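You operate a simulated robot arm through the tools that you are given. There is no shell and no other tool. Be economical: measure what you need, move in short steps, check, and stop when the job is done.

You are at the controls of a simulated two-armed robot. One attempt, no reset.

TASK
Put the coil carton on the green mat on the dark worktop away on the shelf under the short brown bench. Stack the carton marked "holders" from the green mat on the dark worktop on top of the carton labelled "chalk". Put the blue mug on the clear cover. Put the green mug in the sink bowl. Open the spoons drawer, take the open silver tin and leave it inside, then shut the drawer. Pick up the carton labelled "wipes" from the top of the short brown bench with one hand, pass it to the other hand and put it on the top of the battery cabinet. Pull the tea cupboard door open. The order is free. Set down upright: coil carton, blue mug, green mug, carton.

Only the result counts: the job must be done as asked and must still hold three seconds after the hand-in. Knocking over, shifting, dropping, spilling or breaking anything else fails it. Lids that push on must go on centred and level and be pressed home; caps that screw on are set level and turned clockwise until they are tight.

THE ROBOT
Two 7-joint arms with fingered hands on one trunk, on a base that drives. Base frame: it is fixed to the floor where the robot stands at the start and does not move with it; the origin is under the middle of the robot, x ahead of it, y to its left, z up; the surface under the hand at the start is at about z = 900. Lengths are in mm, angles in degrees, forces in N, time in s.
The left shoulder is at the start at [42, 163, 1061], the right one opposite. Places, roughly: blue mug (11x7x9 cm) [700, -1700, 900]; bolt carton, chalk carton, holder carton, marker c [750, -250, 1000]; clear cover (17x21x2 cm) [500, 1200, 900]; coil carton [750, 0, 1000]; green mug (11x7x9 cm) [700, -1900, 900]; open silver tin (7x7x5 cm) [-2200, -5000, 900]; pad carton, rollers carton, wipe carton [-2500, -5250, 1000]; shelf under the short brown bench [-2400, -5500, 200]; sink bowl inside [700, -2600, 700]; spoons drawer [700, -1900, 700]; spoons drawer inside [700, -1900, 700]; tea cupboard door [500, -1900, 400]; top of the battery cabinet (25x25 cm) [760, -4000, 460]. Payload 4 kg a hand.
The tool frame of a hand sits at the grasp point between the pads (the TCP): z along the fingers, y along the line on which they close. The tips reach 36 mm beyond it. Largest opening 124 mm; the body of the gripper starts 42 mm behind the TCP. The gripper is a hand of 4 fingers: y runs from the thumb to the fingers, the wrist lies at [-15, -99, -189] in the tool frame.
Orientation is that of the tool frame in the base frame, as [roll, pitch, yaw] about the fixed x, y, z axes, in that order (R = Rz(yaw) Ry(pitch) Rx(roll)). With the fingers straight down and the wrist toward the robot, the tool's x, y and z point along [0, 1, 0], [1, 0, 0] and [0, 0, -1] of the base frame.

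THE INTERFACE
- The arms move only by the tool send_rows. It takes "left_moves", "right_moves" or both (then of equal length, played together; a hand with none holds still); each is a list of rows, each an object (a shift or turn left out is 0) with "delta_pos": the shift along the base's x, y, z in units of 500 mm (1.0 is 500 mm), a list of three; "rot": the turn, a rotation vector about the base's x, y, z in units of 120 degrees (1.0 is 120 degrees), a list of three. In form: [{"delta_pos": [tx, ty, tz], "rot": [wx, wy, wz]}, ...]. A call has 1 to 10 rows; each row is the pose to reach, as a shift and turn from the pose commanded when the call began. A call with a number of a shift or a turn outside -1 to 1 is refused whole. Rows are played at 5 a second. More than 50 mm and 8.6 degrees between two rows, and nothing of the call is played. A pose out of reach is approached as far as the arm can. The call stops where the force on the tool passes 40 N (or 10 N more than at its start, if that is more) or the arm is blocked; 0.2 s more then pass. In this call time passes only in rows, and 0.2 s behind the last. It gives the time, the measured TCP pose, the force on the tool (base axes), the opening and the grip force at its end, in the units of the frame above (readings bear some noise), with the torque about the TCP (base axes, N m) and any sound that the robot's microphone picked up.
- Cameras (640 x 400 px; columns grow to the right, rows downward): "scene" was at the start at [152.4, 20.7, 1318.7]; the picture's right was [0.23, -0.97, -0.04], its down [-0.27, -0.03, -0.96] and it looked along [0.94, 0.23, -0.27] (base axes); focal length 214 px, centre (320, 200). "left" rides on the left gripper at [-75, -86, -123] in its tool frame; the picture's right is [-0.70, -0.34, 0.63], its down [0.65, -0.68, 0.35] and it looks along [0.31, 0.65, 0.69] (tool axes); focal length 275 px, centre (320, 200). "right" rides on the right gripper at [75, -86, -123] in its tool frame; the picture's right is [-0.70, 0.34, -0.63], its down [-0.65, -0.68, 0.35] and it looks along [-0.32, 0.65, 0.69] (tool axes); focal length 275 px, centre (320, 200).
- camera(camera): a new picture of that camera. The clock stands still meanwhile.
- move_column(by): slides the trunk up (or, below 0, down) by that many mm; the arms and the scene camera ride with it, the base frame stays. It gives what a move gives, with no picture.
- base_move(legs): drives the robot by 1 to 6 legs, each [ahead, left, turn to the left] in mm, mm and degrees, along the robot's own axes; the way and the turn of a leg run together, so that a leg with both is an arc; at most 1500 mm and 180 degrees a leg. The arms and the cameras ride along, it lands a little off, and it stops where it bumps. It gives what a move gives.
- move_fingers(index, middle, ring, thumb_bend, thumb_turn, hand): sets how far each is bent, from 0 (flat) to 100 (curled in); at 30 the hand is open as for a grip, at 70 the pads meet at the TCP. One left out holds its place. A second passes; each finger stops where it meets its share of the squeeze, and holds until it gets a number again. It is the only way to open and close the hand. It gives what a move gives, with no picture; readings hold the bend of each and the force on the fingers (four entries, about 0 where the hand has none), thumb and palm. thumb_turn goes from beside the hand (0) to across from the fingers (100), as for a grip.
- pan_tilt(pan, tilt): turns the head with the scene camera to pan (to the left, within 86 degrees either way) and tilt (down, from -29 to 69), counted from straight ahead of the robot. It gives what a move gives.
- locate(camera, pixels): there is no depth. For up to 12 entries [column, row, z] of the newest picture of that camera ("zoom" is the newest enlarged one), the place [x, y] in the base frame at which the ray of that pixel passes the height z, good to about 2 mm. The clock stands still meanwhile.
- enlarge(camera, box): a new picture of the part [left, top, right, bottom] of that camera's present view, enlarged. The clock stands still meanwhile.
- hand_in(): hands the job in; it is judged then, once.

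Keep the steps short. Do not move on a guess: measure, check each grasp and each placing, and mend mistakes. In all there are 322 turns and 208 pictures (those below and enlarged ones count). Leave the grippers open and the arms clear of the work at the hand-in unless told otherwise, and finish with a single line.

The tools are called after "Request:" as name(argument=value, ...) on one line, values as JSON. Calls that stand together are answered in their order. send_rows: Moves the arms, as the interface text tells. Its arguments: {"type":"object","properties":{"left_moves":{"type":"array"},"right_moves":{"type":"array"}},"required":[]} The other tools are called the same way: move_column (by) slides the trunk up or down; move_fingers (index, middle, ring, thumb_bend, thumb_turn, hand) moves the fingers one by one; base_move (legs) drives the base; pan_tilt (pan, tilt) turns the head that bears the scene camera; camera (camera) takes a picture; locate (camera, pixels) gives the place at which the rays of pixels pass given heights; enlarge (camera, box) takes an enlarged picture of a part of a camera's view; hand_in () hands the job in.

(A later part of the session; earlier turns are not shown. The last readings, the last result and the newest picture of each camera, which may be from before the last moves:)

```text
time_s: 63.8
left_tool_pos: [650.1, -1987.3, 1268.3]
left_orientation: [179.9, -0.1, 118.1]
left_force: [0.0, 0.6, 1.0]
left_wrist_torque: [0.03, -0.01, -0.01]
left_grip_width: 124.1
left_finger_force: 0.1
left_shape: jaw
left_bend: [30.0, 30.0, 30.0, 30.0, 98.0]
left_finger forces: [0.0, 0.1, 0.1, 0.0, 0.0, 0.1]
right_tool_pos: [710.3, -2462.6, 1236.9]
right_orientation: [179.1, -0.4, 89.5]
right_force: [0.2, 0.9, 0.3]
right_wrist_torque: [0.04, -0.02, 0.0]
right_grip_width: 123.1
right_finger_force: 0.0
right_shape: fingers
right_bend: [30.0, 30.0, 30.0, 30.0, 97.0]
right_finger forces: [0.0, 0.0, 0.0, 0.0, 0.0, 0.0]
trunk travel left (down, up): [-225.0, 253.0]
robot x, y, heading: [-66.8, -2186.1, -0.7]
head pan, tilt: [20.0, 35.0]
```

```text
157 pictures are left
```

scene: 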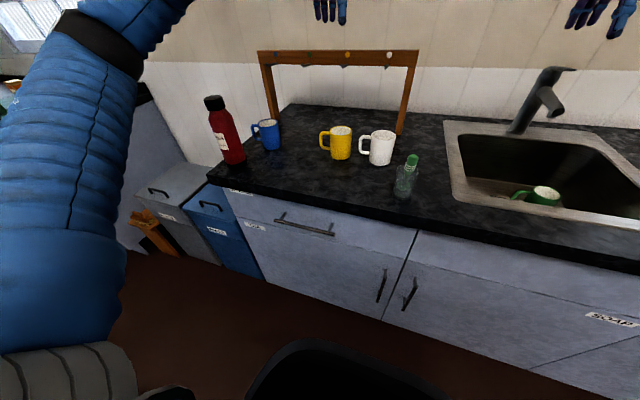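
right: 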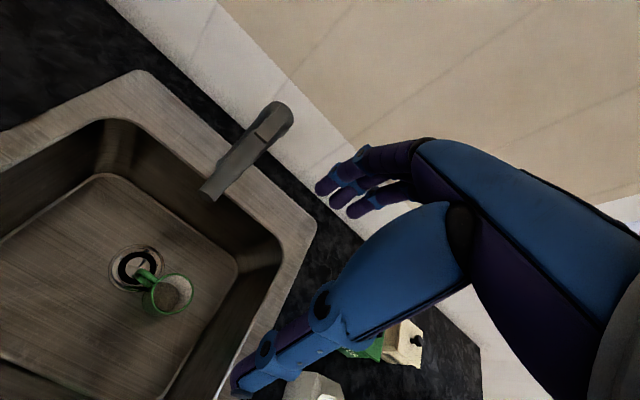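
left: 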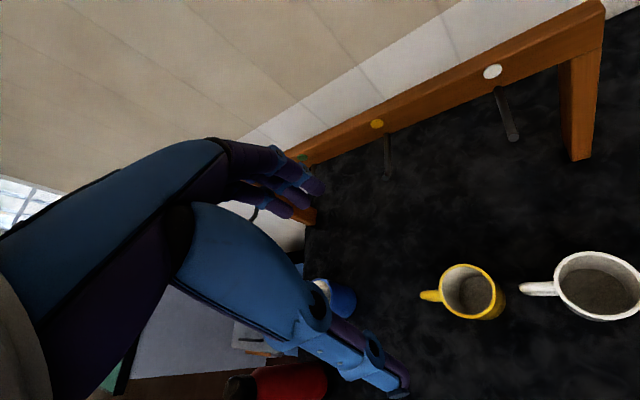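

The drive was blocked at y≈−2187. I look to the left to learn what the robot bumped.

Request:
pan_tilt(pan=75, tilt=40)

Request:
camera(camera="scene")

Request:
pan_tilt(pan=-60, tilt=30)

Request:
camera(camera="scene")

```text
time_s: 65.1
left_tool_pos: [649.6, -1987.7, 1269.2]
left_orientation: [-180.0, 0.0, 118.0]
left_force: [0.9, -0.2, 0.5]
left_wrist_torque: [-0.01, 0.02, 0.0]
left_grip_width: 123.8
left_finger_force: 0.0
left_shape: jaw
left_bend: [30.0, 30.0, 30.0, 30.0, 98.0]
left_finger forces: [0.0, 0.1, 0.1, 0.0, 0.0, 0.1]
right_tool_pos: [709.7, -2463.0, 1237.4]
right_orientation: [179.1, -0.3, 89.6]
right_force: [0.2, 0.1, -0.8]
right_wrist_torque: [-0.03, 0.01, 0.0]
right_grip_width: 122.9
right_finger_force: 0.1
right_shape: fingers
right_bend: [30.0, 30.0, 30.0, 30.0, 97.0]
right_finger forces: [0.0, 0.0, 0.0, 0.0, 0.1, 0.1]
trunk travel left (down, up): [-225.0, 253.0]
robot x, y, heading: [-70.0, -2188.9, -0.5]
head pan, tilt: [75.0, 40.0]
```

```text
156 pictures are left
```

scene: 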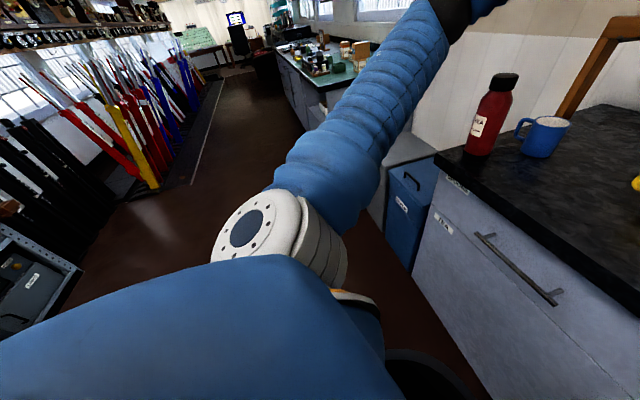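

```text
time_s: 67.2
left_tool_pos: [650.1, -1987.2, 1269.0]
left_orientation: [-180.0, -0.1, 118.2]
left_force: [-0.4, -0.5, -0.2]
left_wrist_torque: [0.01, -0.05, 0.01]
left_grip_width: 123.6
left_finger_force: 0.1
left_shape: jaw
left_bend: [30.0, 30.0, 30.0, 30.0, 98.0]
left_finger forces: [0.0, 0.0, 0.0, 0.0, 0.0, 0.1]
right_tool_pos: [711.5, -2463.2, 1236.2]
right_orientation: [179.1, -0.3, 89.7]
right_force: [0.0, 0.3, 0.1]
right_wrist_torque: [0.0, -0.01, -0.03]
right_grip_width: 123.0
right_finger_force: 0.0
right_shape: fingers
right_bend: [30.0, 30.0, 30.0, 30.0, 97.0]
right_finger forces: [0.0, 0.0, 0.1, 0.2, 0.1, 0.0]
trunk travel left (down, up): [-225.0, 253.0]
robot x, y, heading: [-69.2, -2185.7, -0.6]
head pan, tilt: [-60.0, 30.0]
```

```text
155 pictures are left
```

scene: 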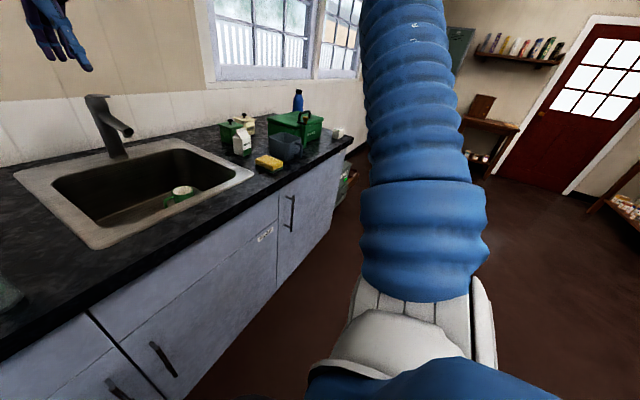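

Nothing is displaced; probably the base grazed a cupboard handle. I back off 80 mm and go on left 190 mm.

Request:
base_move(legs=[[-80, 0, 0], [0, 190, 0]])

Request:
camera(camera="left")

```text
time_s: 69.5
left_tool_pos: [569.2, -1795.7, 1269.5]
left_orientation: [180.0, 0.0, 118.1]
left_force: [-0.6, -0.2, 0.7]
left_wrist_torque: [0.04, -0.02, 0.03]
left_grip_width: 123.8
left_finger_force: 0.1
left_shape: jaw
left_bend: [30.0, 30.0, 30.0, 30.0, 98.0]
left_finger forces: [0.0, 0.0, 0.0, 0.1, 0.0, 0.0]
right_tool_pos: [630.7, -2271.0, 1238.5]
right_orientation: [179.0, -0.3, 89.6]
right_force: [-0.6, 0.0, 0.0]
right_wrist_torque: [-0.02, 0.0, -0.02]
right_grip_width: 123.3
right_finger_force: 0.1
right_shape: fingers
right_bend: [30.0, 30.0, 30.0, 30.0, 97.0]
right_finger forces: [0.1, 0.0, 0.0, 0.0, 0.0, 0.0]
trunk travel left (down, up): [-225.0, 253.0]
robot x, y, heading: [-151.1, -1997.7, -0.4]
head pan, tilt: [-60.0, 30.0]
```

```text
154 pictures are left
```

left: 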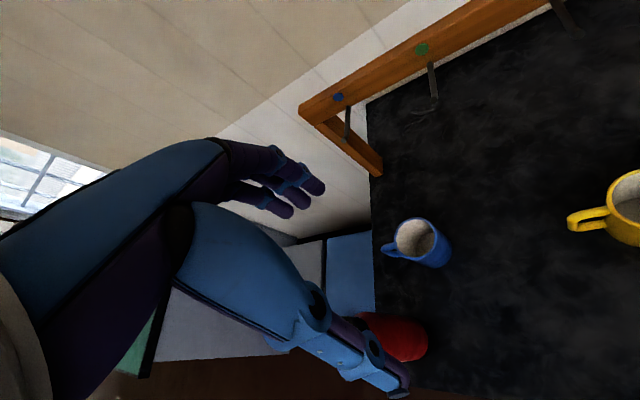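

Blue mug is ahead-left. I move the left hand above it (dx +90, dy +45), keeping yaw 118 so that wrist and palm stay clear of the thermos.

Request:
send_rows(left_moves=[{"delta_pos": [0.09, 0.04, 0]}, {"delta_pos": [0.18, 0.09, 0]}, {"delta_pos": [0.18, 0.09, -0.06]}])

Request:
camera(camera="left")

Request:
pan_tilt(pan=18, tilt=30)

Request:
enlarge(camera="scene", box=[170, 30, 400, 200])

```text
refused: row 2 steps farther than a row can; nothing moved
```

```text
153 pictures are left
```

left: 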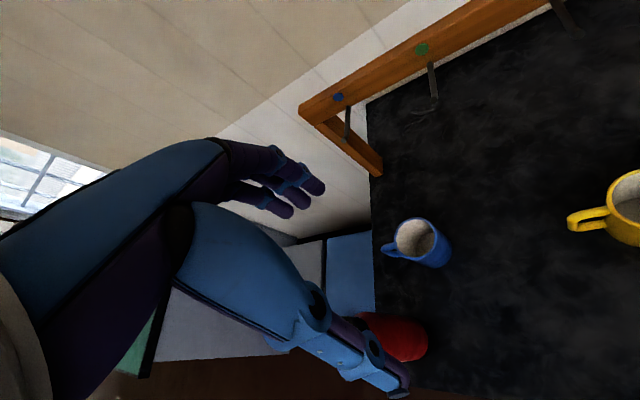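

```text
time_s: 71.0
left_tool_pos: [568.6, -1797.1, 1268.8]
left_orientation: [-179.9, 0.0, 118.2]
left_force: [-0.1, -0.5, -0.3]
left_wrist_torque: [-0.01, -0.01, 0.01]
left_grip_width: 123.8
left_finger_force: 0.0
left_shape: jaw
left_bend: [30.0, 30.0, 30.0, 30.0, 98.0]
left_finger forces: [0.0, 0.0, 0.1, 0.0, 0.0, 0.0]
right_tool_pos: [631.2, -2272.0, 1236.5]
right_orientation: [179.1, -0.1, 89.7]
right_force: [-0.3, 0.2, -0.5]
right_wrist_torque: [0.04, 0.01, 0.02]
right_grip_width: 123.3
right_finger_force: 0.1
right_shape: fingers
right_bend: [30.0, 30.0, 30.0, 30.0, 97.0]
right_finger forces: [0.0, 0.1, 0.0, 0.1, 0.0, 0.0]
trunk travel left (down, up): [-225.0, 253.0]
robot x, y, heading: [-149.6, -1995.7, -0.4]
head pan, tilt: [18.0, 30.0]
```

```text
2.35 times, centred on (285, 115) of scene
```

zoom: 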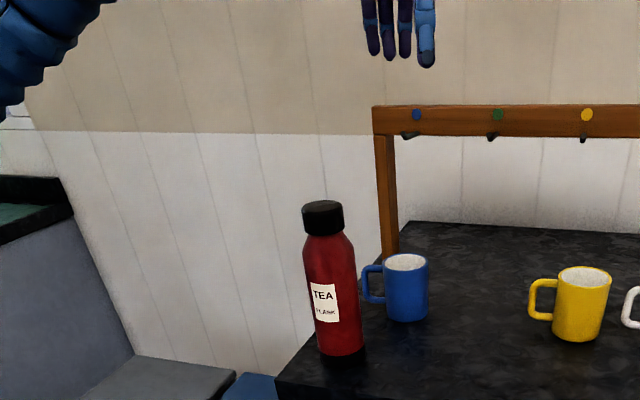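

Refused for step size. I check the mug's place in the left camera (rim centre ≈(416,239)) and the thermos top, then move in smaller steps.

Request:
locate(camera="left", pixels=[[416, 239, 985], [395, 236, 985], [437, 242, 985], [398, 333, 1090]])

Request:
send_rows(left_moves=[{"delta_pos": [0.06, 0.03, 0]}, {"delta_pos": [0.12, 0.06, 0]}, {"delta_pos": [0.18, 0.09, 0]}, {"delta_pos": [0.18, 0.09, -0.06]}])

Request:
camera(camera="left")

Request:
enlarge(camera="scene", box=[230, 20, 380, 170])

```text
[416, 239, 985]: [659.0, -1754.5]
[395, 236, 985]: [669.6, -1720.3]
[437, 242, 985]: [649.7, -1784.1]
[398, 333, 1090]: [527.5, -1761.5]
```

```text
time_s: 72.0
left_tool_pos: [659.1, -1749.7, 1236.3]
left_orientation: [179.9, 0.0, 118.3]
left_force: [0.0, 0.3, 0.3]
left_wrist_torque: [0.0, -0.01, -0.01]
left_grip_width: 123.7
left_finger_force: 0.1
left_shape: jaw
left_bend: [30.0, 30.0, 30.0, 30.0, 98.0]
left_finger forces: [0.0, 0.0, 0.1, 0.1, 0.1, 0.0]
right_tool_pos: [631.0, -2271.5, 1235.7]
right_orientation: [179.1, -0.3, 89.7]
right_force: [0.2, -0.4, -0.2]
right_wrist_torque: [-0.01, 0.01, 0.0]
right_grip_width: 123.1
right_finger_force: 0.1
right_shape: fingers
right_bend: [30.0, 30.0, 30.0, 30.0, 97.0]
right_finger forces: [0.1, 0.0, 0.0, 0.1, 0.0, 0.0]
trunk travel left (down, up): [-225.0, 253.0]
robot x, y, heading: [-148.5, -1992.3, -0.2]
head pan, tilt: [18.0, 30.0]
```

```text
151 pictures are left
```

left: 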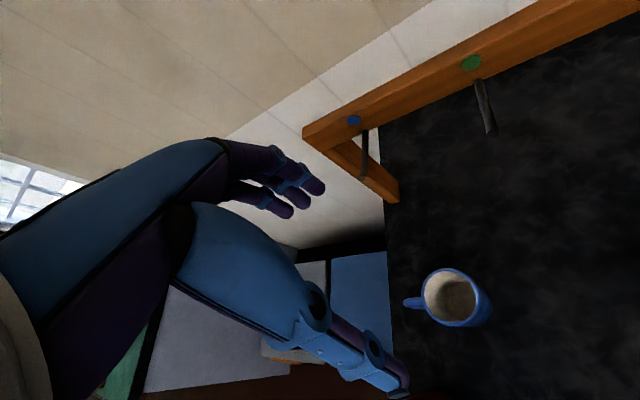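

```text
2.67 times, centred on (305, 95) of scene
```

zoom: 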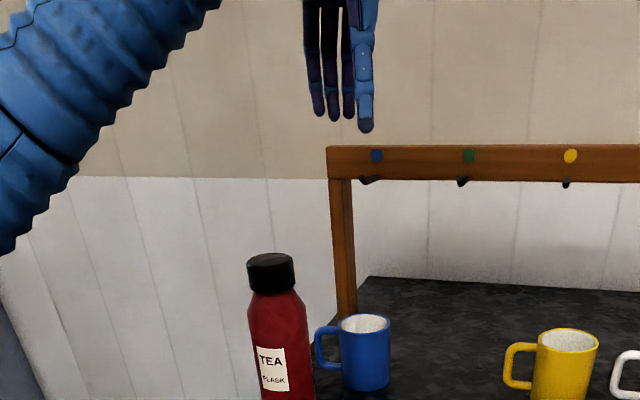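

The left forearm comes close past the thermos from the left. I move the base 150 mm right so the forearm comes from the right, and re-place the hand.

Request:
base_move(legs=[[0, -190, 0]])

Request:
send_rows(left_moves=[{"delta_pos": [0, 0.09, 0]}, {"delta_pos": [0, 0.18, 0]}, {"delta_pos": [0, 0.27, 0]}, {"delta_pos": [0, 0.36, 0]}])

Request:
pan_tilt(pan=25, tilt=30)

Request:
camera(camera="scene")

```text
time_s: 73.5
left_tool_pos: [656.8, -1942.9, 1237.8]
left_orientation: [179.9, -0.1, 118.3]
left_force: [-0.2, -0.5, 0.3]
left_wrist_torque: [0.03, -0.02, -0.01]
left_grip_width: 123.9
left_finger_force: 0.0
left_shape: jaw
left_bend: [30.0, 30.0, 30.0, 30.0, 98.0]
left_finger forces: [0.1, 0.1, 0.1, 0.0, 0.0, 0.0]
right_tool_pos: [630.6, -2462.5, 1236.1]
right_orientation: [179.0, -0.2, 89.9]
right_force: [0.7, -0.9, 0.3]
right_wrist_torque: [0.01, -0.01, 0.01]
right_grip_width: 123.1
right_finger_force: 0.1
right_shape: fingers
right_bend: [30.0, 30.0, 30.0, 30.0, 97.0]
right_finger forces: [0.0, 0.0, 0.0, 0.0, 0.0, 0.1]
trunk travel left (down, up): [-225.0, 253.0]
robot x, y, heading: [-149.0, -2189.3, -0.2]
head pan, tilt: [18.0, 30.0]
```

```text
time_s: 74.5
left_tool_pos: [657.1, -1760.5, 1236.7]
left_orientation: [-180.0, 0.0, 118.2]
left_force: [1.0, -0.5, 0.2]
left_wrist_torque: [-0.05, 0.0, 0.0]
left_grip_width: 123.7
left_finger_force: 0.1
left_shape: jaw
left_bend: [30.0, 30.0, 30.0, 30.0, 98.0]
left_finger forces: [0.0, 0.0, 0.0, 0.0, 0.0, 0.0]
right_tool_pos: [631.1, -2461.5, 1235.9]
right_orientation: [179.0, -0.2, 89.8]
right_force: [0.4, 0.6, -0.5]
right_wrist_torque: [0.02, 0.03, 0.01]
right_grip_width: 122.7
right_finger_force: 0.0
right_shape: fingers
right_bend: [30.0, 30.0, 30.0, 30.0, 97.0]
right_finger forces: [0.1, 0.0, 0.0, 0.1, 0.0, 0.0]
trunk travel left (down, up): [-225.0, 253.0]
robot x, y, heading: [-150.9, -2187.6, -0.2]
head pan, tilt: [18.0, 30.0]
```

```text
time_s: 75.2
left_tool_pos: [655.8, -1760.8, 1239.5]
left_orientation: [179.9, -0.1, 118.3]
left_force: [0.2, -0.2, 0.7]
left_wrist_torque: [0.04, 0.0, 0.0]
left_grip_width: 123.9
left_finger_force: 0.1
left_shape: jaw
left_bend: [30.0, 30.0, 30.0, 30.0, 98.0]
left_finger forces: [0.0, 0.1, 0.0, 0.1, 0.0, 0.1]
right_tool_pos: [631.7, -2460.5, 1236.6]
right_orientation: [179.1, -0.3, 90.0]
right_force: [-0.1, -0.6, 0.1]
right_wrist_torque: [-0.01, 0.03, 0.0]
right_grip_width: 123.0
right_finger_force: 0.3
right_shape: fingers
right_bend: [30.0, 30.0, 30.0, 30.0, 97.0]
right_finger forces: [0.1, 0.1, 0.0, 0.1, 0.1, 0.0]
trunk travel left (down, up): [-225.0, 253.0]
robot x, y, heading: [-150.3, -2187.3, -0.4]
head pan, tilt: [25.0, 30.0]
```

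```text
149 pictures are left
```

scene: 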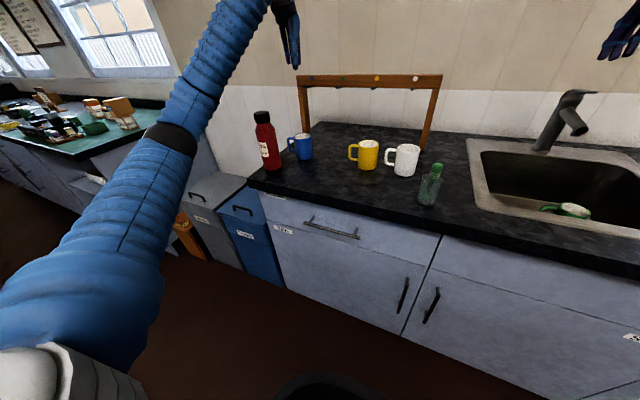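

The forearm now comes in front of the thermos, ~100 mm clear. I lower to z≈1090 and look again.

Request:
send_rows(left_moves=[{"delta_pos": [0.006, 0.016, -0.08]}, {"delta_pos": [0.006, 0.016, -0.16]}, {"delta_pos": [0.006, 0.016, -0.24]}, {"delta_pos": [0.006, 0.016, -0.3]}])

Request:
enlarge(camera="scene", box=[160, 30, 400, 200])

Request:
camera(camera="left")

```text
time_s: 76.2
left_tool_pos: [662.0, -1751.9, 1088.3]
left_orientation: [180.0, 0.0, 118.4]
left_force: [-1.0, 0.4, 0.3]
left_wrist_torque: [0.0, 0.05, -0.04]
left_grip_width: 124.0
left_finger_force: 0.0
left_shape: jaw
left_bend: [30.0, 30.0, 30.0, 30.0, 98.0]
left_finger forces: [0.1, 0.0, 0.0, 0.0, 0.1, 0.0]
right_tool_pos: [631.3, -2461.6, 1235.5]
right_orientation: [179.0, -0.2, 90.0]
right_force: [0.0, -0.4, -0.9]
right_wrist_torque: [0.0, 0.03, 0.04]
right_grip_width: 123.0
right_finger_force: 0.2
right_shape: fingers
right_bend: [30.0, 30.0, 30.0, 30.0, 97.0]
right_finger forces: [0.0, 0.1, 0.0, 0.0, 0.0, 0.0]
trunk travel left (down, up): [-225.0, 253.0]
robot x, y, heading: [-153.9, -2192.0, -0.2]
head pan, tilt: [25.0, 30.0]
```

```text
2.35 times, centred on (280, 115) of scene
```

zoom: 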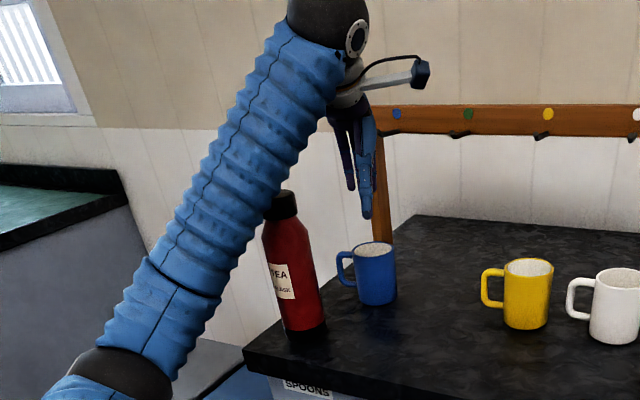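

```text
147 pictures are left
```

left: 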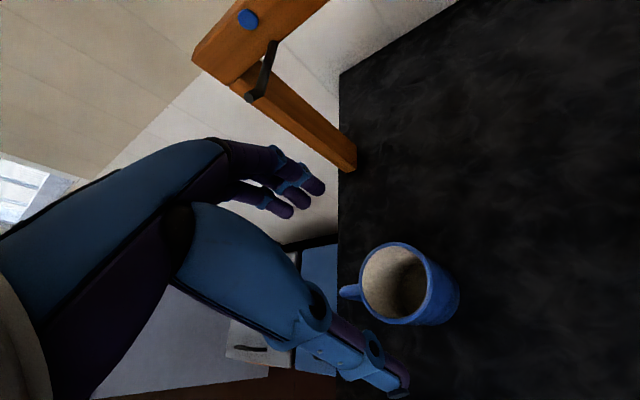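

The elbow is low and near the thermos. I raise the trunk 240 mm, then lower the hand again and check the elbow.

Request:
move_column(by=240)

Request:
send_rows(left_moves=[{"delta_pos": [0, 0, -0.1]}, {"delta_pos": [0, 0, -0.2]}, {"delta_pos": [0, 0, -0.3]}, {"delta_pos": [0, 0, -0.4]}, {"delta_pos": [0, 0, -0.48]}])

Request:
pan_tilt(pan=25, tilt=40)

Request:
camera(camera="scene")

```text
time_s: 78.7
left_tool_pos: [659.9, -1751.4, 1328.7]
left_orientation: [-179.9, -0.1, 118.4]
left_force: [-0.4, 0.5, -0.1]
left_wrist_torque: [0.01, -0.02, 0.04]
left_grip_width: 123.6
left_finger_force: 0.1
left_shape: jaw
left_bend: [30.0, 30.0, 30.0, 30.0, 98.0]
left_finger forces: [0.1, 0.1, 0.0, 0.1, 0.1, 0.0]
right_tool_pos: [630.8, -2461.1, 1476.7]
right_orientation: [179.1, -0.3, 89.9]
right_force: [0.3, 0.4, -0.1]
right_wrist_torque: [-0.01, 0.01, -0.02]
right_grip_width: 123.0
right_finger_force: 0.1
right_shape: fingers
right_bend: [30.0, 30.0, 30.0, 30.0, 97.0]
right_finger forces: [0.0, 0.0, 0.0, 0.1, 0.1, 0.0]
trunk travel left (down, up): [-465.0, 13.0]
robot x, y, heading: [-153.4, -2189.8, -0.2]
head pan, tilt: [25.0, 30.0]
```

```text
time_s: 79.9
left_tool_pos: [659.4, -1750.3, 1087.6]
left_orientation: [-180.0, 0.1, 118.5]
left_force: [0.1, -0.2, -0.1]
left_wrist_torque: [-0.03, 0.0, 0.01]
left_grip_width: 124.0
left_finger_force: 0.1
left_shape: jaw
left_bend: [30.0, 30.0, 30.0, 30.0, 98.0]
left_finger forces: [0.1, 0.0, 0.0, 0.1, 0.1, 0.0]
right_tool_pos: [630.0, -2462.3, 1475.6]
right_orientation: [179.0, -0.4, 90.0]
right_force: [-0.8, 0.0, -0.3]
right_wrist_torque: [-0.02, -0.02, -0.03]
right_grip_width: 123.4
right_finger_force: 0.1
right_shape: fingers
right_bend: [30.0, 30.0, 30.0, 30.0, 97.0]
right_finger forces: [0.0, 0.1, 0.0, 0.0, 0.1, 0.1]
trunk travel left (down, up): [-465.0, 13.0]
robot x, y, heading: [-152.6, -2191.3, -0.1]
head pan, tilt: [25.0, 30.0]
```

```text
time_s: 80.6
left_tool_pos: [658.5, -1751.3, 1087.7]
left_orientation: [180.0, 0.0, 118.5]
left_force: [-0.3, -0.2, 0.6]
left_wrist_torque: [0.02, -0.01, -0.03]
left_grip_width: 123.6
left_finger_force: 0.0
left_shape: jaw
left_bend: [30.0, 30.0, 30.0, 30.0, 98.0]
left_finger forces: [0.0, 0.0, 0.1, 0.1, 0.0, 0.1]
right_tool_pos: [631.4, -2462.2, 1477.0]
right_orientation: [178.9, -0.4, 89.9]
right_force: [-0.4, 0.5, 0.3]
right_wrist_torque: [-0.03, 0.02, 0.0]
right_grip_width: 123.5
right_finger_force: 0.0
right_shape: fingers
right_bend: [30.0, 30.0, 30.0, 30.0, 97.0]
right_finger forces: [0.0, 0.0, 0.1, 0.0, 0.0, 0.0]
trunk travel left (down, up): [-465.0, 13.0]
robot x, y, heading: [-149.2, -2188.2, -0.2]
head pan, tilt: [25.0, 40.0]
```

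```text
146 pictures are left
```

scene: 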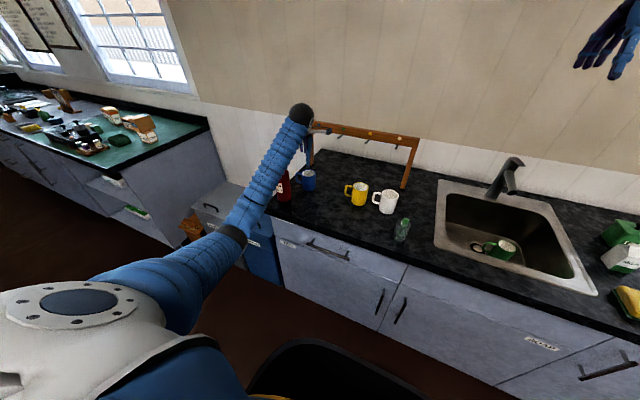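

Request:
locate(camera="scene", pixels=[[228, 235, 1200], [228, 235, 1100], [228, 235, 1000], [260, 175, 1150], [260, 175, 1050], [285, 190, 1100], [300, 112, 1276]])

Request:
enlarge(camera="scene", box=[190, 90, 350, 250])

```text
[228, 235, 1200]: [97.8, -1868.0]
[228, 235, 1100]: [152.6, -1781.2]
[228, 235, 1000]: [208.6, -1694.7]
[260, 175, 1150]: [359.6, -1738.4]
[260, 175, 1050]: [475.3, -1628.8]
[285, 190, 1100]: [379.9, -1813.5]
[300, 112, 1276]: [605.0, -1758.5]
```

```text
2.50 times, centred on (270, 170) of scene
```

zoom: 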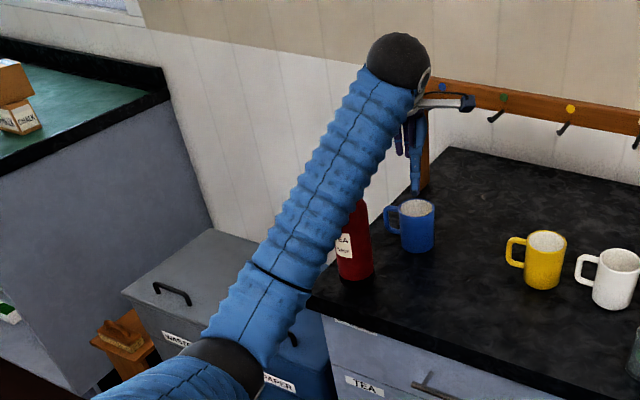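

The elbow is near (160,−1770,1090), so the forearm keeps ≥20 mm from the thermos and above its shoulder. I descend to z≈1000 and check.

Request:
send_rows(left_moves=[{"delta_pos": [0.002, -0.002, -0.06]}, {"delta_pos": [0.002, -0.002, -0.12]}, {"delta_pos": [0.002, -0.002, -0.17]}])

Request:
enlarge(camera="scene", box=[240, 110, 360, 230])

Request:
camera(camera="left")

```text
time_s: 81.4
left_tool_pos: [659.8, -1753.5, 1001.3]
left_orientation: [179.9, 0.0, 118.5]
left_force: [0.3, 0.0, -0.3]
left_wrist_torque: [0.0, -0.01, -0.05]
left_grip_width: 123.8
left_finger_force: 0.0
left_shape: jaw
left_bend: [30.0, 30.0, 30.0, 30.0, 98.0]
left_finger forces: [0.1, 0.1, 0.0, 0.1, 0.0, 0.1]
right_tool_pos: [631.2, -2461.3, 1476.4]
right_orientation: [179.2, -0.3, 90.0]
right_force: [0.3, 0.2, -0.4]
right_wrist_torque: [0.0, -0.01, 0.02]
right_grip_width: 123.1
right_finger_force: 0.0
right_shape: fingers
right_bend: [30.0, 30.0, 30.0, 30.0, 97.0]
right_finger forces: [0.0, 0.0, 0.0, 0.0, 0.0, 0.0]
trunk travel left (down, up): [-465.0, 13.0]
robot x, y, heading: [-149.4, -2186.5, -0.2]
head pan, tilt: [25.0, 40.0]
```

```text
3.33 times, centred on (300, 170) of scene
```

zoom: 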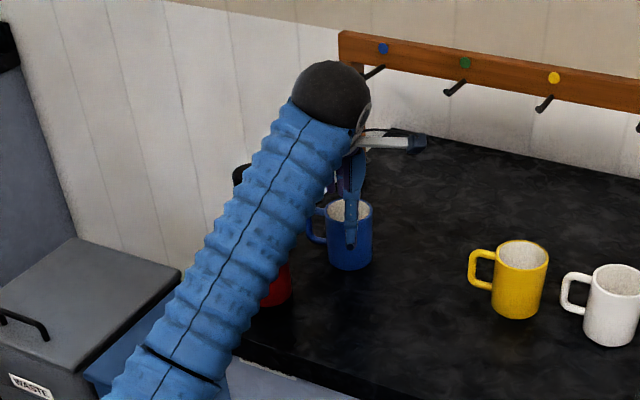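

```text
143 pictures are left
```

left: 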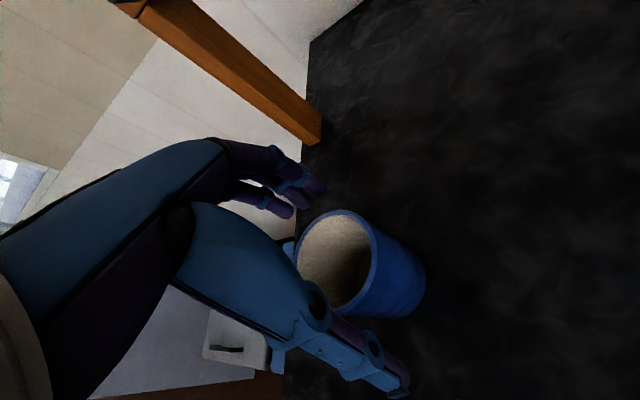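

No contact. I descend to 951 and close.

Request:
send_rows(left_moves=[{"delta_pos": [0, 0.002, -0.05]}, {"delta_pos": [0, 0.002, -0.1]}])

Request:
move_fingers(hand="left", index=50, middle=51, ring=54, thumb_bend=51)

Request:
camera(camera="left")

```text
time_s: 82.0
left_tool_pos: [661.6, -1752.3, 951.0]
left_orientation: [179.9, 0.0, 118.4]
left_force: [-0.1, -0.1, -0.1]
left_wrist_torque: [-0.03, -0.01, 0.01]
left_grip_width: 123.9
left_finger_force: 0.0
left_shape: jaw
left_bend: [30.0, 30.0, 30.0, 30.0, 98.0]
left_finger forces: [0.0, 0.0, 0.0, 0.0, 0.1, 0.0]
right_tool_pos: [631.2, -2461.7, 1476.5]
right_orientation: [179.0, -0.3, 90.0]
right_force: [1.2, -0.3, -0.2]
right_wrist_torque: [0.01, 0.0, 0.0]
right_grip_width: 123.1
right_finger_force: 0.0
right_shape: fingers
right_bend: [30.0, 30.0, 30.0, 30.0, 97.0]
right_finger forces: [0.1, 0.0, 0.0, 0.0, 0.1, 0.0]
trunk travel left (down, up): [-465.0, 13.0]
robot x, y, heading: [-149.9, -2188.2, -0.3]
head pan, tilt: [25.0, 40.0]
```

```text
time_s: 83.0
left_tool_pos: [659.8, -1752.9, 953.3]
left_orientation: [179.9, 0.0, 118.3]
left_force: [2.7, 2.0, 7.7]
left_wrist_torque: [0.33, -0.46, 0.01]
left_grip_width: 77.7
left_finger_force: 21.3
left_shape: fingers
left_bend: [45.0, 46.0, 51.0, 47.0, 97.0]
left_finger forces: [12.1, 6.3, 3.0, 0.0, 19.8, 0.1]
right_tool_pos: [630.8, -2461.9, 1476.4]
right_orientation: [179.0, -0.3, 89.9]
right_force: [0.0, 0.3, -0.6]
right_wrist_torque: [-0.01, -0.03, 0.03]
right_grip_width: 123.0
right_finger_force: 0.0
right_shape: fingers
right_bend: [30.0, 30.0, 30.0, 30.0, 97.0]
right_finger forces: [0.0, 0.0, 0.0, 0.0, 0.0, 0.1]
trunk travel left (down, up): [-465.0, 13.0]
robot x, y, heading: [-151.3, -2188.1, -0.1]
head pan, tilt: [25.0, 40.0]
```

```text
142 pictures are left
```

left: 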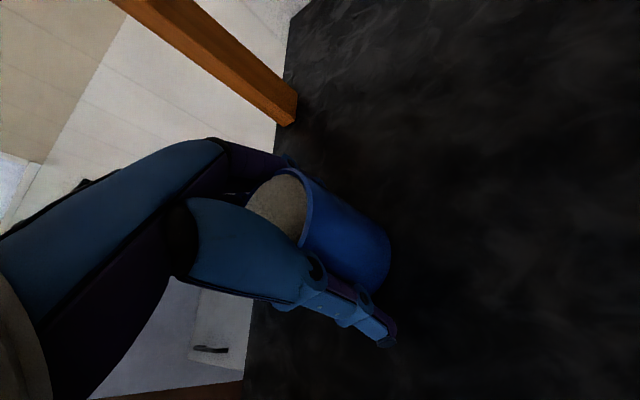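

Gripped at ~21 N. I tighten slightly and lift straight up.

Request:
move_fingers(hand="left", index=51, middle=54, ring=58, thumb_bend=53)

Request:
send_rows(left_moves=[{"delta_pos": [0, 0, 0.02]}, {"delta_pos": [0, 0, 0.06]}, {"delta_pos": [0, 0, 0.12]}, {"delta_pos": [0, 0, 0.2]}, {"delta_pos": [0, 0, 0.29]}, {"delta_pos": [0, 0, 0.38]}, {"delta_pos": [0, 0, 0.46]}])

Request:
camera(camera="scene")

```text
time_s: 84.0
left_tool_pos: [659.2, -1753.1, 951.5]
left_orientation: [179.9, 0.0, 118.4]
left_force: [4.3, 3.5, 12.4]
left_wrist_torque: [0.44, -0.63, 0.01]
left_grip_width: 77.3
left_finger_force: 27.4
left_shape: fingers
left_bend: [45.0, 47.0, 52.0, 48.0, 97.0]
left_finger forces: [15.2, 8.7, 4.7, 0.1, 26.1, 0.0]
right_tool_pos: [630.8, -2461.5, 1476.8]
right_orientation: [178.9, -0.4, 89.9]
right_force: [1.0, -0.4, 0.4]
right_wrist_torque: [0.02, 0.0, -0.01]
right_grip_width: 122.9
right_finger_force: 0.0
right_shape: fingers
right_bend: [30.0, 30.0, 30.0, 30.0, 97.0]
right_finger forces: [0.0, 0.1, 0.0, 0.0, 0.0, 0.0]
trunk travel left (down, up): [-465.0, 13.0]
robot x, y, heading: [-151.8, -2192.3, -0.3]
head pan, tilt: [25.0, 40.0]
```

```text
time_s: 85.6
left_tool_pos: [660.9, -1753.9, 1183.1]
left_orientation: [180.0, -0.2, 118.4]
left_force: [0.4, -0.6, -2.5]
left_wrist_torque: [-0.02, 0.01, 0.01]
left_grip_width: 70.4
left_finger_force: 16.7
left_shape: fingers
left_bend: [47.0, 50.0, 56.0, 50.0, 97.0]
left_finger forces: [9.4, 5.0, 2.1, 0.0, 16.6, 0.0]
right_tool_pos: [630.9, -2462.0, 1477.1]
right_orientation: [179.0, -0.4, 89.9]
right_force: [-0.4, 0.3, -0.2]
right_wrist_torque: [0.05, 0.0, 0.01]
right_grip_width: 123.0
right_finger_force: 0.1
right_shape: fingers
right_bend: [30.0, 30.0, 30.0, 30.0, 97.0]
right_finger forces: [0.0, 0.0, 0.1, 0.0, 0.0, 0.1]
trunk travel left (down, up): [-465.0, 13.0]
robot x, y, heading: [-148.4, -2189.9, -0.1]
head pan, tilt: [25.0, 40.0]
```

```text
141 pictures are left
```

scene: 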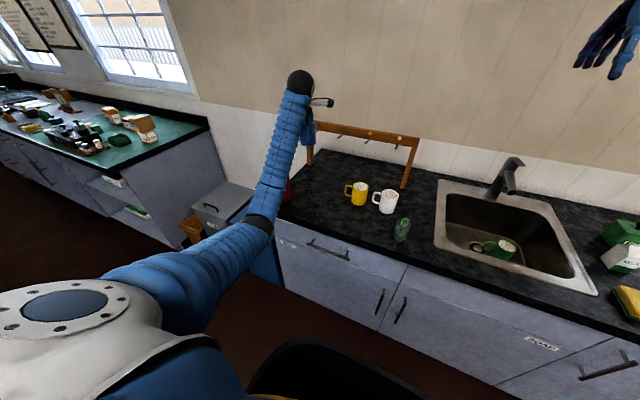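

Mug held. I raise it to ~1300 and bring it nearer to the middle, then drive back 50 mm and left along the lane.

Request:
send_rows(left_moves=[{"delta_pos": [0, -0.05, 0.08]}, {"delta_pos": [0, -0.1, 0.16]}, {"delta_pos": [0, -0.18, 0.2]}, {"delta_pos": [-0.04, -0.26, 0.22]}, {"delta_pos": [-0.08, -0.34, 0.22]}, {"delta_pos": [-0.12, -0.42, 0.22]}])

Request:
base_move(legs=[[-60, 0, 0], [0, 1200, 0], [0, 1200, 0]])

Request:
pan_tilt(pan=50, tilt=25)

Request:
camera(camera="scene")

```text
time_s: 87.0
left_tool_pos: [599.7, -1963.2, 1292.8]
left_orientation: [179.9, 0.0, 118.4]
left_force: [-0.5, 0.0, -1.9]
left_wrist_torque: [-0.02, 0.02, -0.01]
left_grip_width: 70.3
left_finger_force: 15.3
left_shape: fingers
left_bend: [47.0, 51.0, 56.0, 50.0, 97.0]
left_finger forces: [8.8, 4.7, 1.6, 0.0, 15.4, 0.0]
right_tool_pos: [632.1, -2463.7, 1475.7]
right_orientation: [179.0, -0.4, 90.0]
right_force: [-0.3, -1.5, 0.1]
right_wrist_torque: [0.01, 0.0, 0.0]
right_grip_width: 123.1
right_finger_force: 0.1
right_shape: fingers
right_bend: [30.0, 30.0, 30.0, 30.0, 97.0]
right_finger forces: [0.0, 0.1, 0.0, 0.0, 0.0, 0.0]
trunk travel left (down, up): [-465.0, 13.0]
robot x, y, heading: [-152.7, -2189.5, -0.0]
head pan, tilt: [25.0, 40.0]
```

```text
time_s: 99.4
left_tool_pos: [589.9, 426.8, 1293.6]
left_orientation: [180.0, -0.2, 117.1]
left_force: [-0.3, 0.4, -1.8]
left_wrist_torque: [-0.01, 0.04, 0.03]
left_grip_width: 70.5
left_finger_force: 15.1
left_shape: fingers
left_bend: [47.0, 51.0, 56.0, 50.0, 97.0]
left_finger forces: [8.7, 4.5, 1.6, 0.0, 15.1, 0.1]
right_tool_pos: [609.8, -74.1, 1475.9]
right_orientation: [179.1, -0.3, 88.5]
right_force: [-0.3, 0.0, 0.6]
right_wrist_torque: [0.02, -0.01, -0.02]
right_grip_width: 123.0
right_finger_force: 0.1
right_shape: fingers
right_bend: [30.0, 30.0, 30.0, 30.0, 97.0]
right_finger forces: [0.0, 0.1, 0.1, 0.0, 0.1, 0.0]
trunk travel left (down, up): [-465.0, 13.0]
robot x, y, heading: [-167.3, 215.0, -1.5]
head pan, tilt: [25.0, 40.0]
```

```text
time_s: 100.3
left_tool_pos: [590.0, 426.1, 1292.7]
left_orientation: [180.0, -0.2, 117.1]
left_force: [1.4, -0.1, -2.7]
left_wrist_torque: [-0.04, 0.02, 0.02]
left_grip_width: 70.5
left_finger_force: 15.5
left_shape: fingers
left_bend: [47.0, 51.0, 56.0, 50.0, 97.0]
left_finger forces: [8.8, 4.4, 1.6, 0.1, 15.1, 0.0]
right_tool_pos: [609.3, -75.5, 1476.7]
right_orientation: [179.0, -0.4, 88.5]
right_force: [-0.4, 0.0, 0.5]
right_wrist_torque: [0.03, -0.01, -0.01]
right_grip_width: 123.3
right_finger_force: 0.0
right_shape: fingers
right_bend: [30.0, 30.0, 30.0, 30.0, 97.0]
right_finger forces: [0.1, 0.1, 0.0, 0.0, 0.0, 0.1]
trunk travel left (down, up): [-465.0, 13.0]
robot x, y, heading: [-166.6, 216.6, -1.7]
head pan, tilt: [50.0, 25.0]
```

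```text
140 pictures are left
```

scene: 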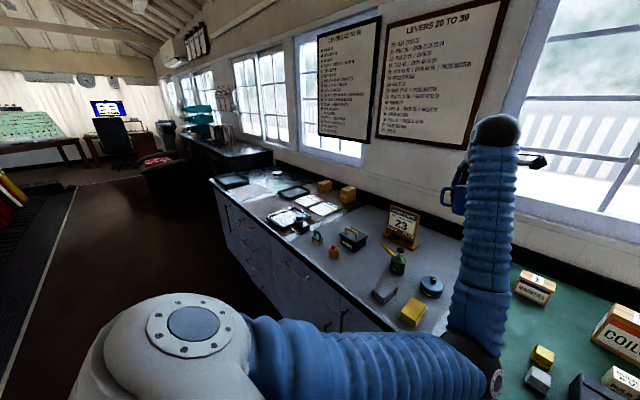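

I enlarge the counter to find the clear cover.

Request:
enlarge(camera="scene", box=[205, 155, 475, 320])

```text
2.37 times, centred on (340, 238) of scene
```

zoom: 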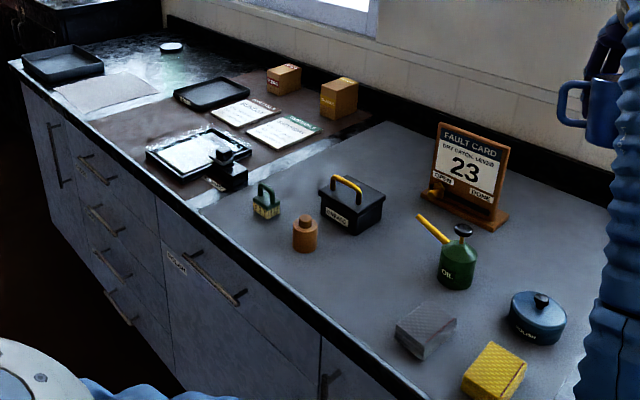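

The clear cover is probably the framed item at zoom (200,152). I drive 720 mm further left and look.

Request:
base_move(legs=[[-30, 0, 1.6], [0, 740, 0]])

Request:
pan_tilt(pan=25, tilt=42)

Request:
camera(camera="scene")

```text
time_s: 104.7
left_tool_pos: [550.8, 1191.1, 1293.5]
left_orientation: [-179.9, -0.2, 118.9]
left_force: [-0.1, 0.2, -2.1]
left_wrist_torque: [-0.01, 0.04, -0.02]
left_grip_width: 70.6
left_finger_force: 14.5
left_shape: fingers
left_bend: [47.0, 51.0, 56.0, 50.0, 97.0]
left_finger forces: [8.8, 4.5, 1.6, 0.0, 14.9, 0.0]
right_tool_pos: [585.4, 690.3, 1476.3]
right_orientation: [179.1, -0.3, 90.3]
right_force: [0.2, 0.7, 0.5]
right_wrist_torque: [0.01, 0.03, 0.03]
right_grip_width: 123.1
right_finger_force: 0.0
right_shape: fingers
right_bend: [30.0, 30.0, 30.0, 30.0, 97.0]
right_finger forces: [0.1, 0.0, 0.0, 0.1, 0.1, 0.1]
trunk travel left (down, up): [-465.0, 13.0]
robot x, y, heading: [-198.6, 955.3, -0.0]
head pan, tilt: [50.0, 25.0]
```

```text
time_s: 105.6
left_tool_pos: [551.5, 1188.9, 1293.1]
left_orientation: [-180.0, 0.0, 118.9]
left_force: [-0.2, 0.6, -2.8]
left_wrist_torque: [-0.03, -0.02, -0.01]
left_grip_width: 70.6
left_finger_force: 14.5
left_shape: fingers
left_bend: [47.0, 51.0, 56.0, 50.0, 97.0]
left_finger forces: [8.7, 4.6, 1.5, 0.1, 15.0, 0.0]
right_tool_pos: [586.5, 689.4, 1476.7]
right_orientation: [179.1, -0.3, 90.4]
right_force: [-0.2, 0.9, 0.0]
right_wrist_torque: [0.05, -0.01, 0.02]
right_grip_width: 123.3
right_finger_force: 0.0
right_shape: fingers
right_bend: [30.0, 30.0, 30.0, 30.0, 97.0]
right_finger forces: [0.0, 0.1, 0.0, 0.0, 0.0, 0.1]
trunk travel left (down, up): [-465.0, 13.0]
robot x, y, heading: [-195.3, 958.0, 0.2]
head pan, tilt: [25.0, 42.0]
```

```text
138 pictures are left
```

scene: 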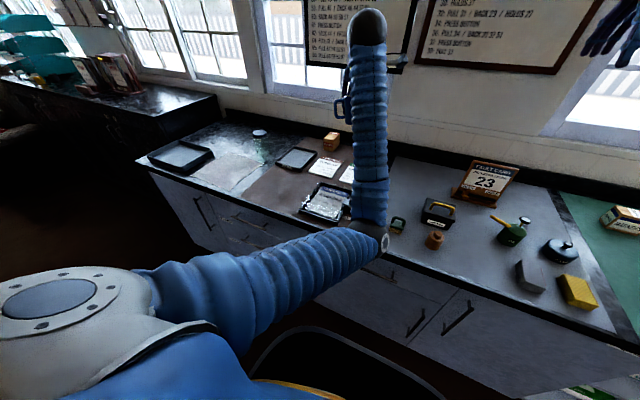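

Request:
enlarge(camera="scene", box=[130, 115, 410, 255])

Request:
camera(camera="left")

Request:
locate(camera="scene", pixels=[[326, 202, 900], [297, 158, 900], [182, 157, 900], [345, 170, 900]])

```text
2.29 times, centred on (270, 185) of scene
```

zoom: 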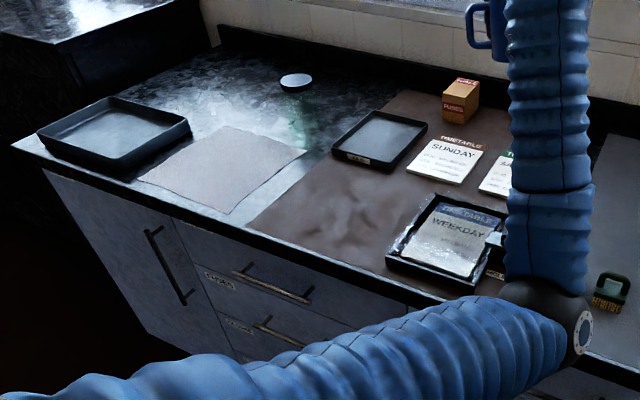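

```text
136 pictures are left
```

left: 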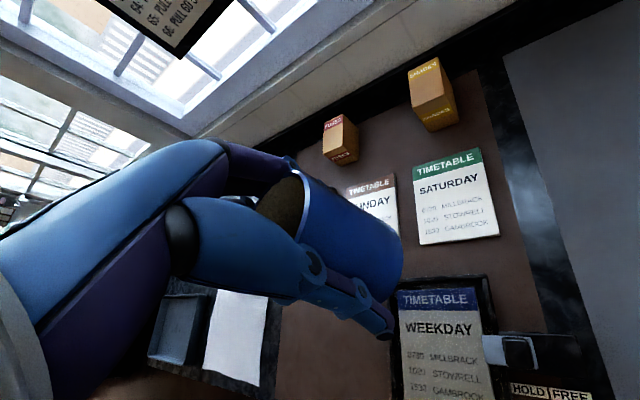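

```text
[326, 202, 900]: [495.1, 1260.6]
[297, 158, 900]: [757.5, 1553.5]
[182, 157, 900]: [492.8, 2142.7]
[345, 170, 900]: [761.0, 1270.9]
```

Request:
enlarge(camera="scene", box=[290, 170, 370, 230])

Request:
enlarge(camera="left", box=[360, 250, 600, 400])

```text
6.67 times, centred on (330, 200) of scene
```

zoom: 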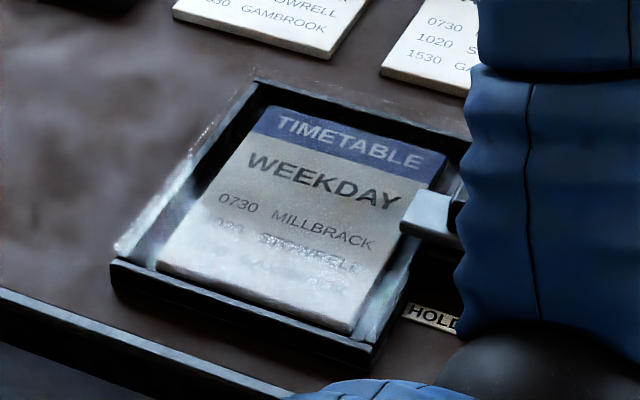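

```text
2.67 times, centred on (480, 325) of left
```

zoom: 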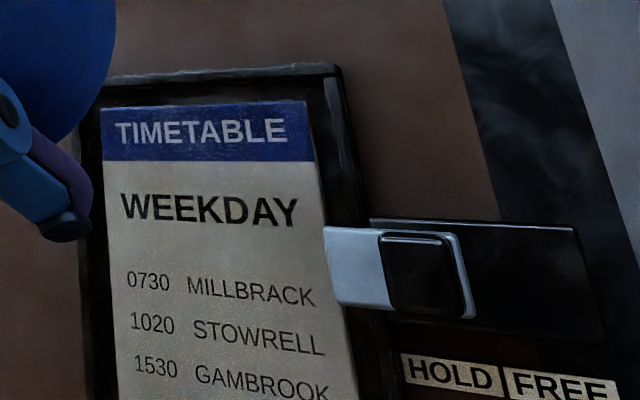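

Request:
locate(camera="scene", pixels=[[320, 182.3, 920], [298.8, 209.3, 920], [337.8, 221.7, 920], [352.5, 191, 920], [322, 186.5, 920], [304, 210, 920]])

Request:
locate(camera="zoom", pixels=[[105, 75, 920], [340, 65, 920], [95, 395, 920], [390, 395, 920], [327, 265, 920], [465, 280, 930]])

```text
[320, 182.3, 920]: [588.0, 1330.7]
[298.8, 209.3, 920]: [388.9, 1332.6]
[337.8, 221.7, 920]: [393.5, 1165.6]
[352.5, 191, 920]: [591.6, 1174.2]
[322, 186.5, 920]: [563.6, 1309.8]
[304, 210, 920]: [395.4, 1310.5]
```

```text
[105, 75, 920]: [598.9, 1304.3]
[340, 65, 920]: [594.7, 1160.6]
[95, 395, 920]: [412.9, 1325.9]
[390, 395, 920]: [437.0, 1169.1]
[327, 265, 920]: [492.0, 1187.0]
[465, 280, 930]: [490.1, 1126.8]
```

Cover spans x 390–595, y 1168–1325, top ≈920; centre ≈(492,1247). I bring the mug over (497,1252) and down to ~1020.

Request:
send_rows(left_moves=[{"delta_pos": [-0.054, 0.06, 0]}, {"delta_pos": [-0.108, 0.124, 0]}, {"delta_pos": [-0.108, 0.124, -0.09]}, {"delta_pos": [-0.108, 0.124, -0.18]}, {"delta_pos": [-0.108, 0.124, -0.27]}, {"delta_pos": [-0.108, 0.124, -0.36]}, {"delta_pos": [-0.108, 0.124, -0.45]}, {"delta_pos": [-0.108, 0.124, -0.54]}])

Request:
camera(camera="left")

Request:
camera(camera="scene")

```text
time_s: 107.4
left_tool_pos: [498.9, 1343.1, 1060.8]
left_orientation: [174.9, -4.7, 123.9]
left_force: [0.0, 0.0, -2.3]
left_wrist_torque: [-0.02, -0.01, -0.01]
left_grip_width: 70.2
left_finger_force: 14.4
left_shape: fingers
left_bend: [47.0, 51.0, 56.0, 50.0, 97.0]
left_finger forces: [8.6, 4.3, 1.6, 0.0, 14.5, 0.0]
right_tool_pos: [586.8, 690.6, 1476.2]
right_orientation: [179.1, -0.3, 90.4]
right_force: [0.3, -0.1, -0.2]
right_wrist_torque: [-0.03, -0.02, 0.01]
right_grip_width: 123.1
right_finger_force: 0.0
right_shape: fingers
right_bend: [30.0, 30.0, 30.0, 30.0, 97.0]
right_finger forces: [0.1, 0.1, 0.0, 0.1, 0.1, 0.0]
trunk travel left (down, up): [-465.0, 13.0]
robot x, y, heading: [-196.0, 957.2, 0.4]
head pan, tilt: [25.0, 42.0]
stopped in row 8 (left hand): the arm was blocked; the commanded pose is now the measured one
```

```text
133 pictures are left
```

left: 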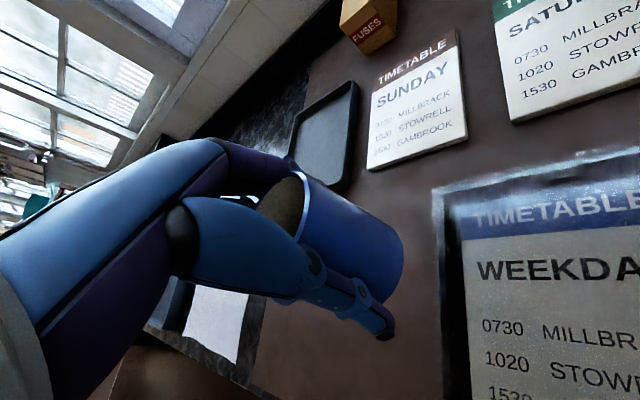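

```text
132 pictures are left
```

scene: 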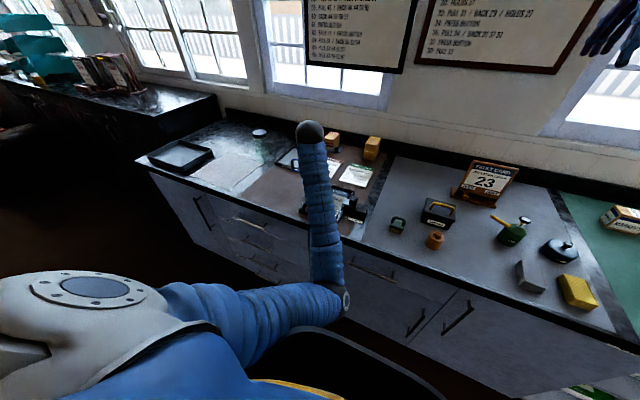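

The arm was blocked short (posture too cramped; pose off by 90 mm). I go back up, level the hand, and return to the former posture.

Request:
send_rows(left_moves=[{"delta_pos": [0, 0, 0.08]}, {"delta_pos": [0, 0, 0.16], "rot": [-0.02, 0.004, -0.014]}, {"delta_pos": [0, 0, 0.24], "rot": [-0.04, 0.009, -0.028]}, {"delta_pos": [0.02, -0.07, 0.3], "rot": [-0.056, 0.013, -0.042]}, {"delta_pos": [0.04, -0.14, 0.36], "rot": [-0.056, 0.013, -0.042]}, {"delta_pos": [0.07, -0.21, 0.42], "rot": [-0.056, 0.013, -0.042]}, {"delta_pos": [0.1, -0.28, 0.46], "rot": [-0.056, 0.013, -0.042]}, {"delta_pos": [0.1, -0.31, 0.46], "rot": [-0.056, 0.013, -0.042]}])

Request:
base_move(legs=[[-130, 50, 0]])

Request:
camera(camera="scene")

```text
time_s: 109.2
left_tool_pos: [549.3, 1187.4, 1291.6]
left_orientation: [179.7, 0.3, 118.7]
left_force: [0.9, 0.0, -2.5]
left_wrist_torque: [-0.05, -0.02, 0.0]
left_grip_width: 70.1
left_finger_force: 13.7
left_shape: fingers
left_bend: [47.0, 51.0, 56.0, 50.0, 97.0]
left_finger forces: [8.1, 4.3, 1.4, 0.0, 13.7, 0.1]
right_tool_pos: [587.7, 690.1, 1476.2]
right_orientation: [179.1, -0.2, 90.5]
right_force: [-0.3, 0.6, 0.2]
right_wrist_torque: [0.02, 0.03, 0.0]
right_grip_width: 123.3
right_finger_force: 0.0
right_shape: fingers
right_bend: [30.0, 30.0, 30.0, 30.0, 97.0]
right_finger forces: [0.1, 0.0, 0.0, 0.1, 0.0, 0.0]
trunk travel left (down, up): [-465.0, 13.0]
robot x, y, heading: [-197.5, 953.7, 0.1]
head pan, tilt: [25.0, 42.0]
```

```text
time_s: 110.6
left_tool_pos: [421.0, 1232.2, 1289.9]
left_orientation: [179.8, 0.4, 118.5]
left_force: [0.6, -0.3, -2.5]
left_wrist_torque: [0.0, 0.03, -0.01]
left_grip_width: 70.0
left_finger_force: 13.3
left_shape: fingers
left_bend: [47.0, 51.0, 56.0, 50.0, 97.0]
left_finger forces: [8.3, 4.3, 1.4, 0.0, 13.8, 0.0]
right_tool_pos: [456.6, 736.9, 1475.0]
right_orientation: [179.0, -0.3, 90.4]
right_force: [-0.1, 0.3, 0.1]
right_wrist_torque: [-0.04, 0.03, 0.03]
right_grip_width: 123.2
right_finger_force: 0.0
right_shape: fingers
right_bend: [30.0, 30.0, 30.0, 30.0, 97.0]
right_finger forces: [0.0, 0.0, 0.0, 0.1, 0.0, 0.0]
trunk travel left (down, up): [-465.0, 13.0]
robot x, y, heading: [-329.2, 1001.5, 0.1]
head pan, tilt: [25.0, 42.0]
```

```text
131 pictures are left
```

scene: 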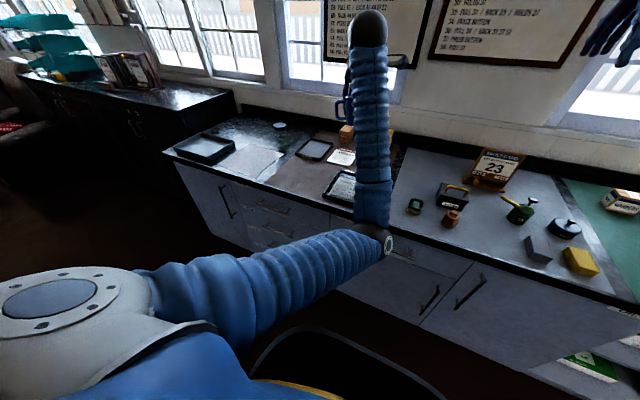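

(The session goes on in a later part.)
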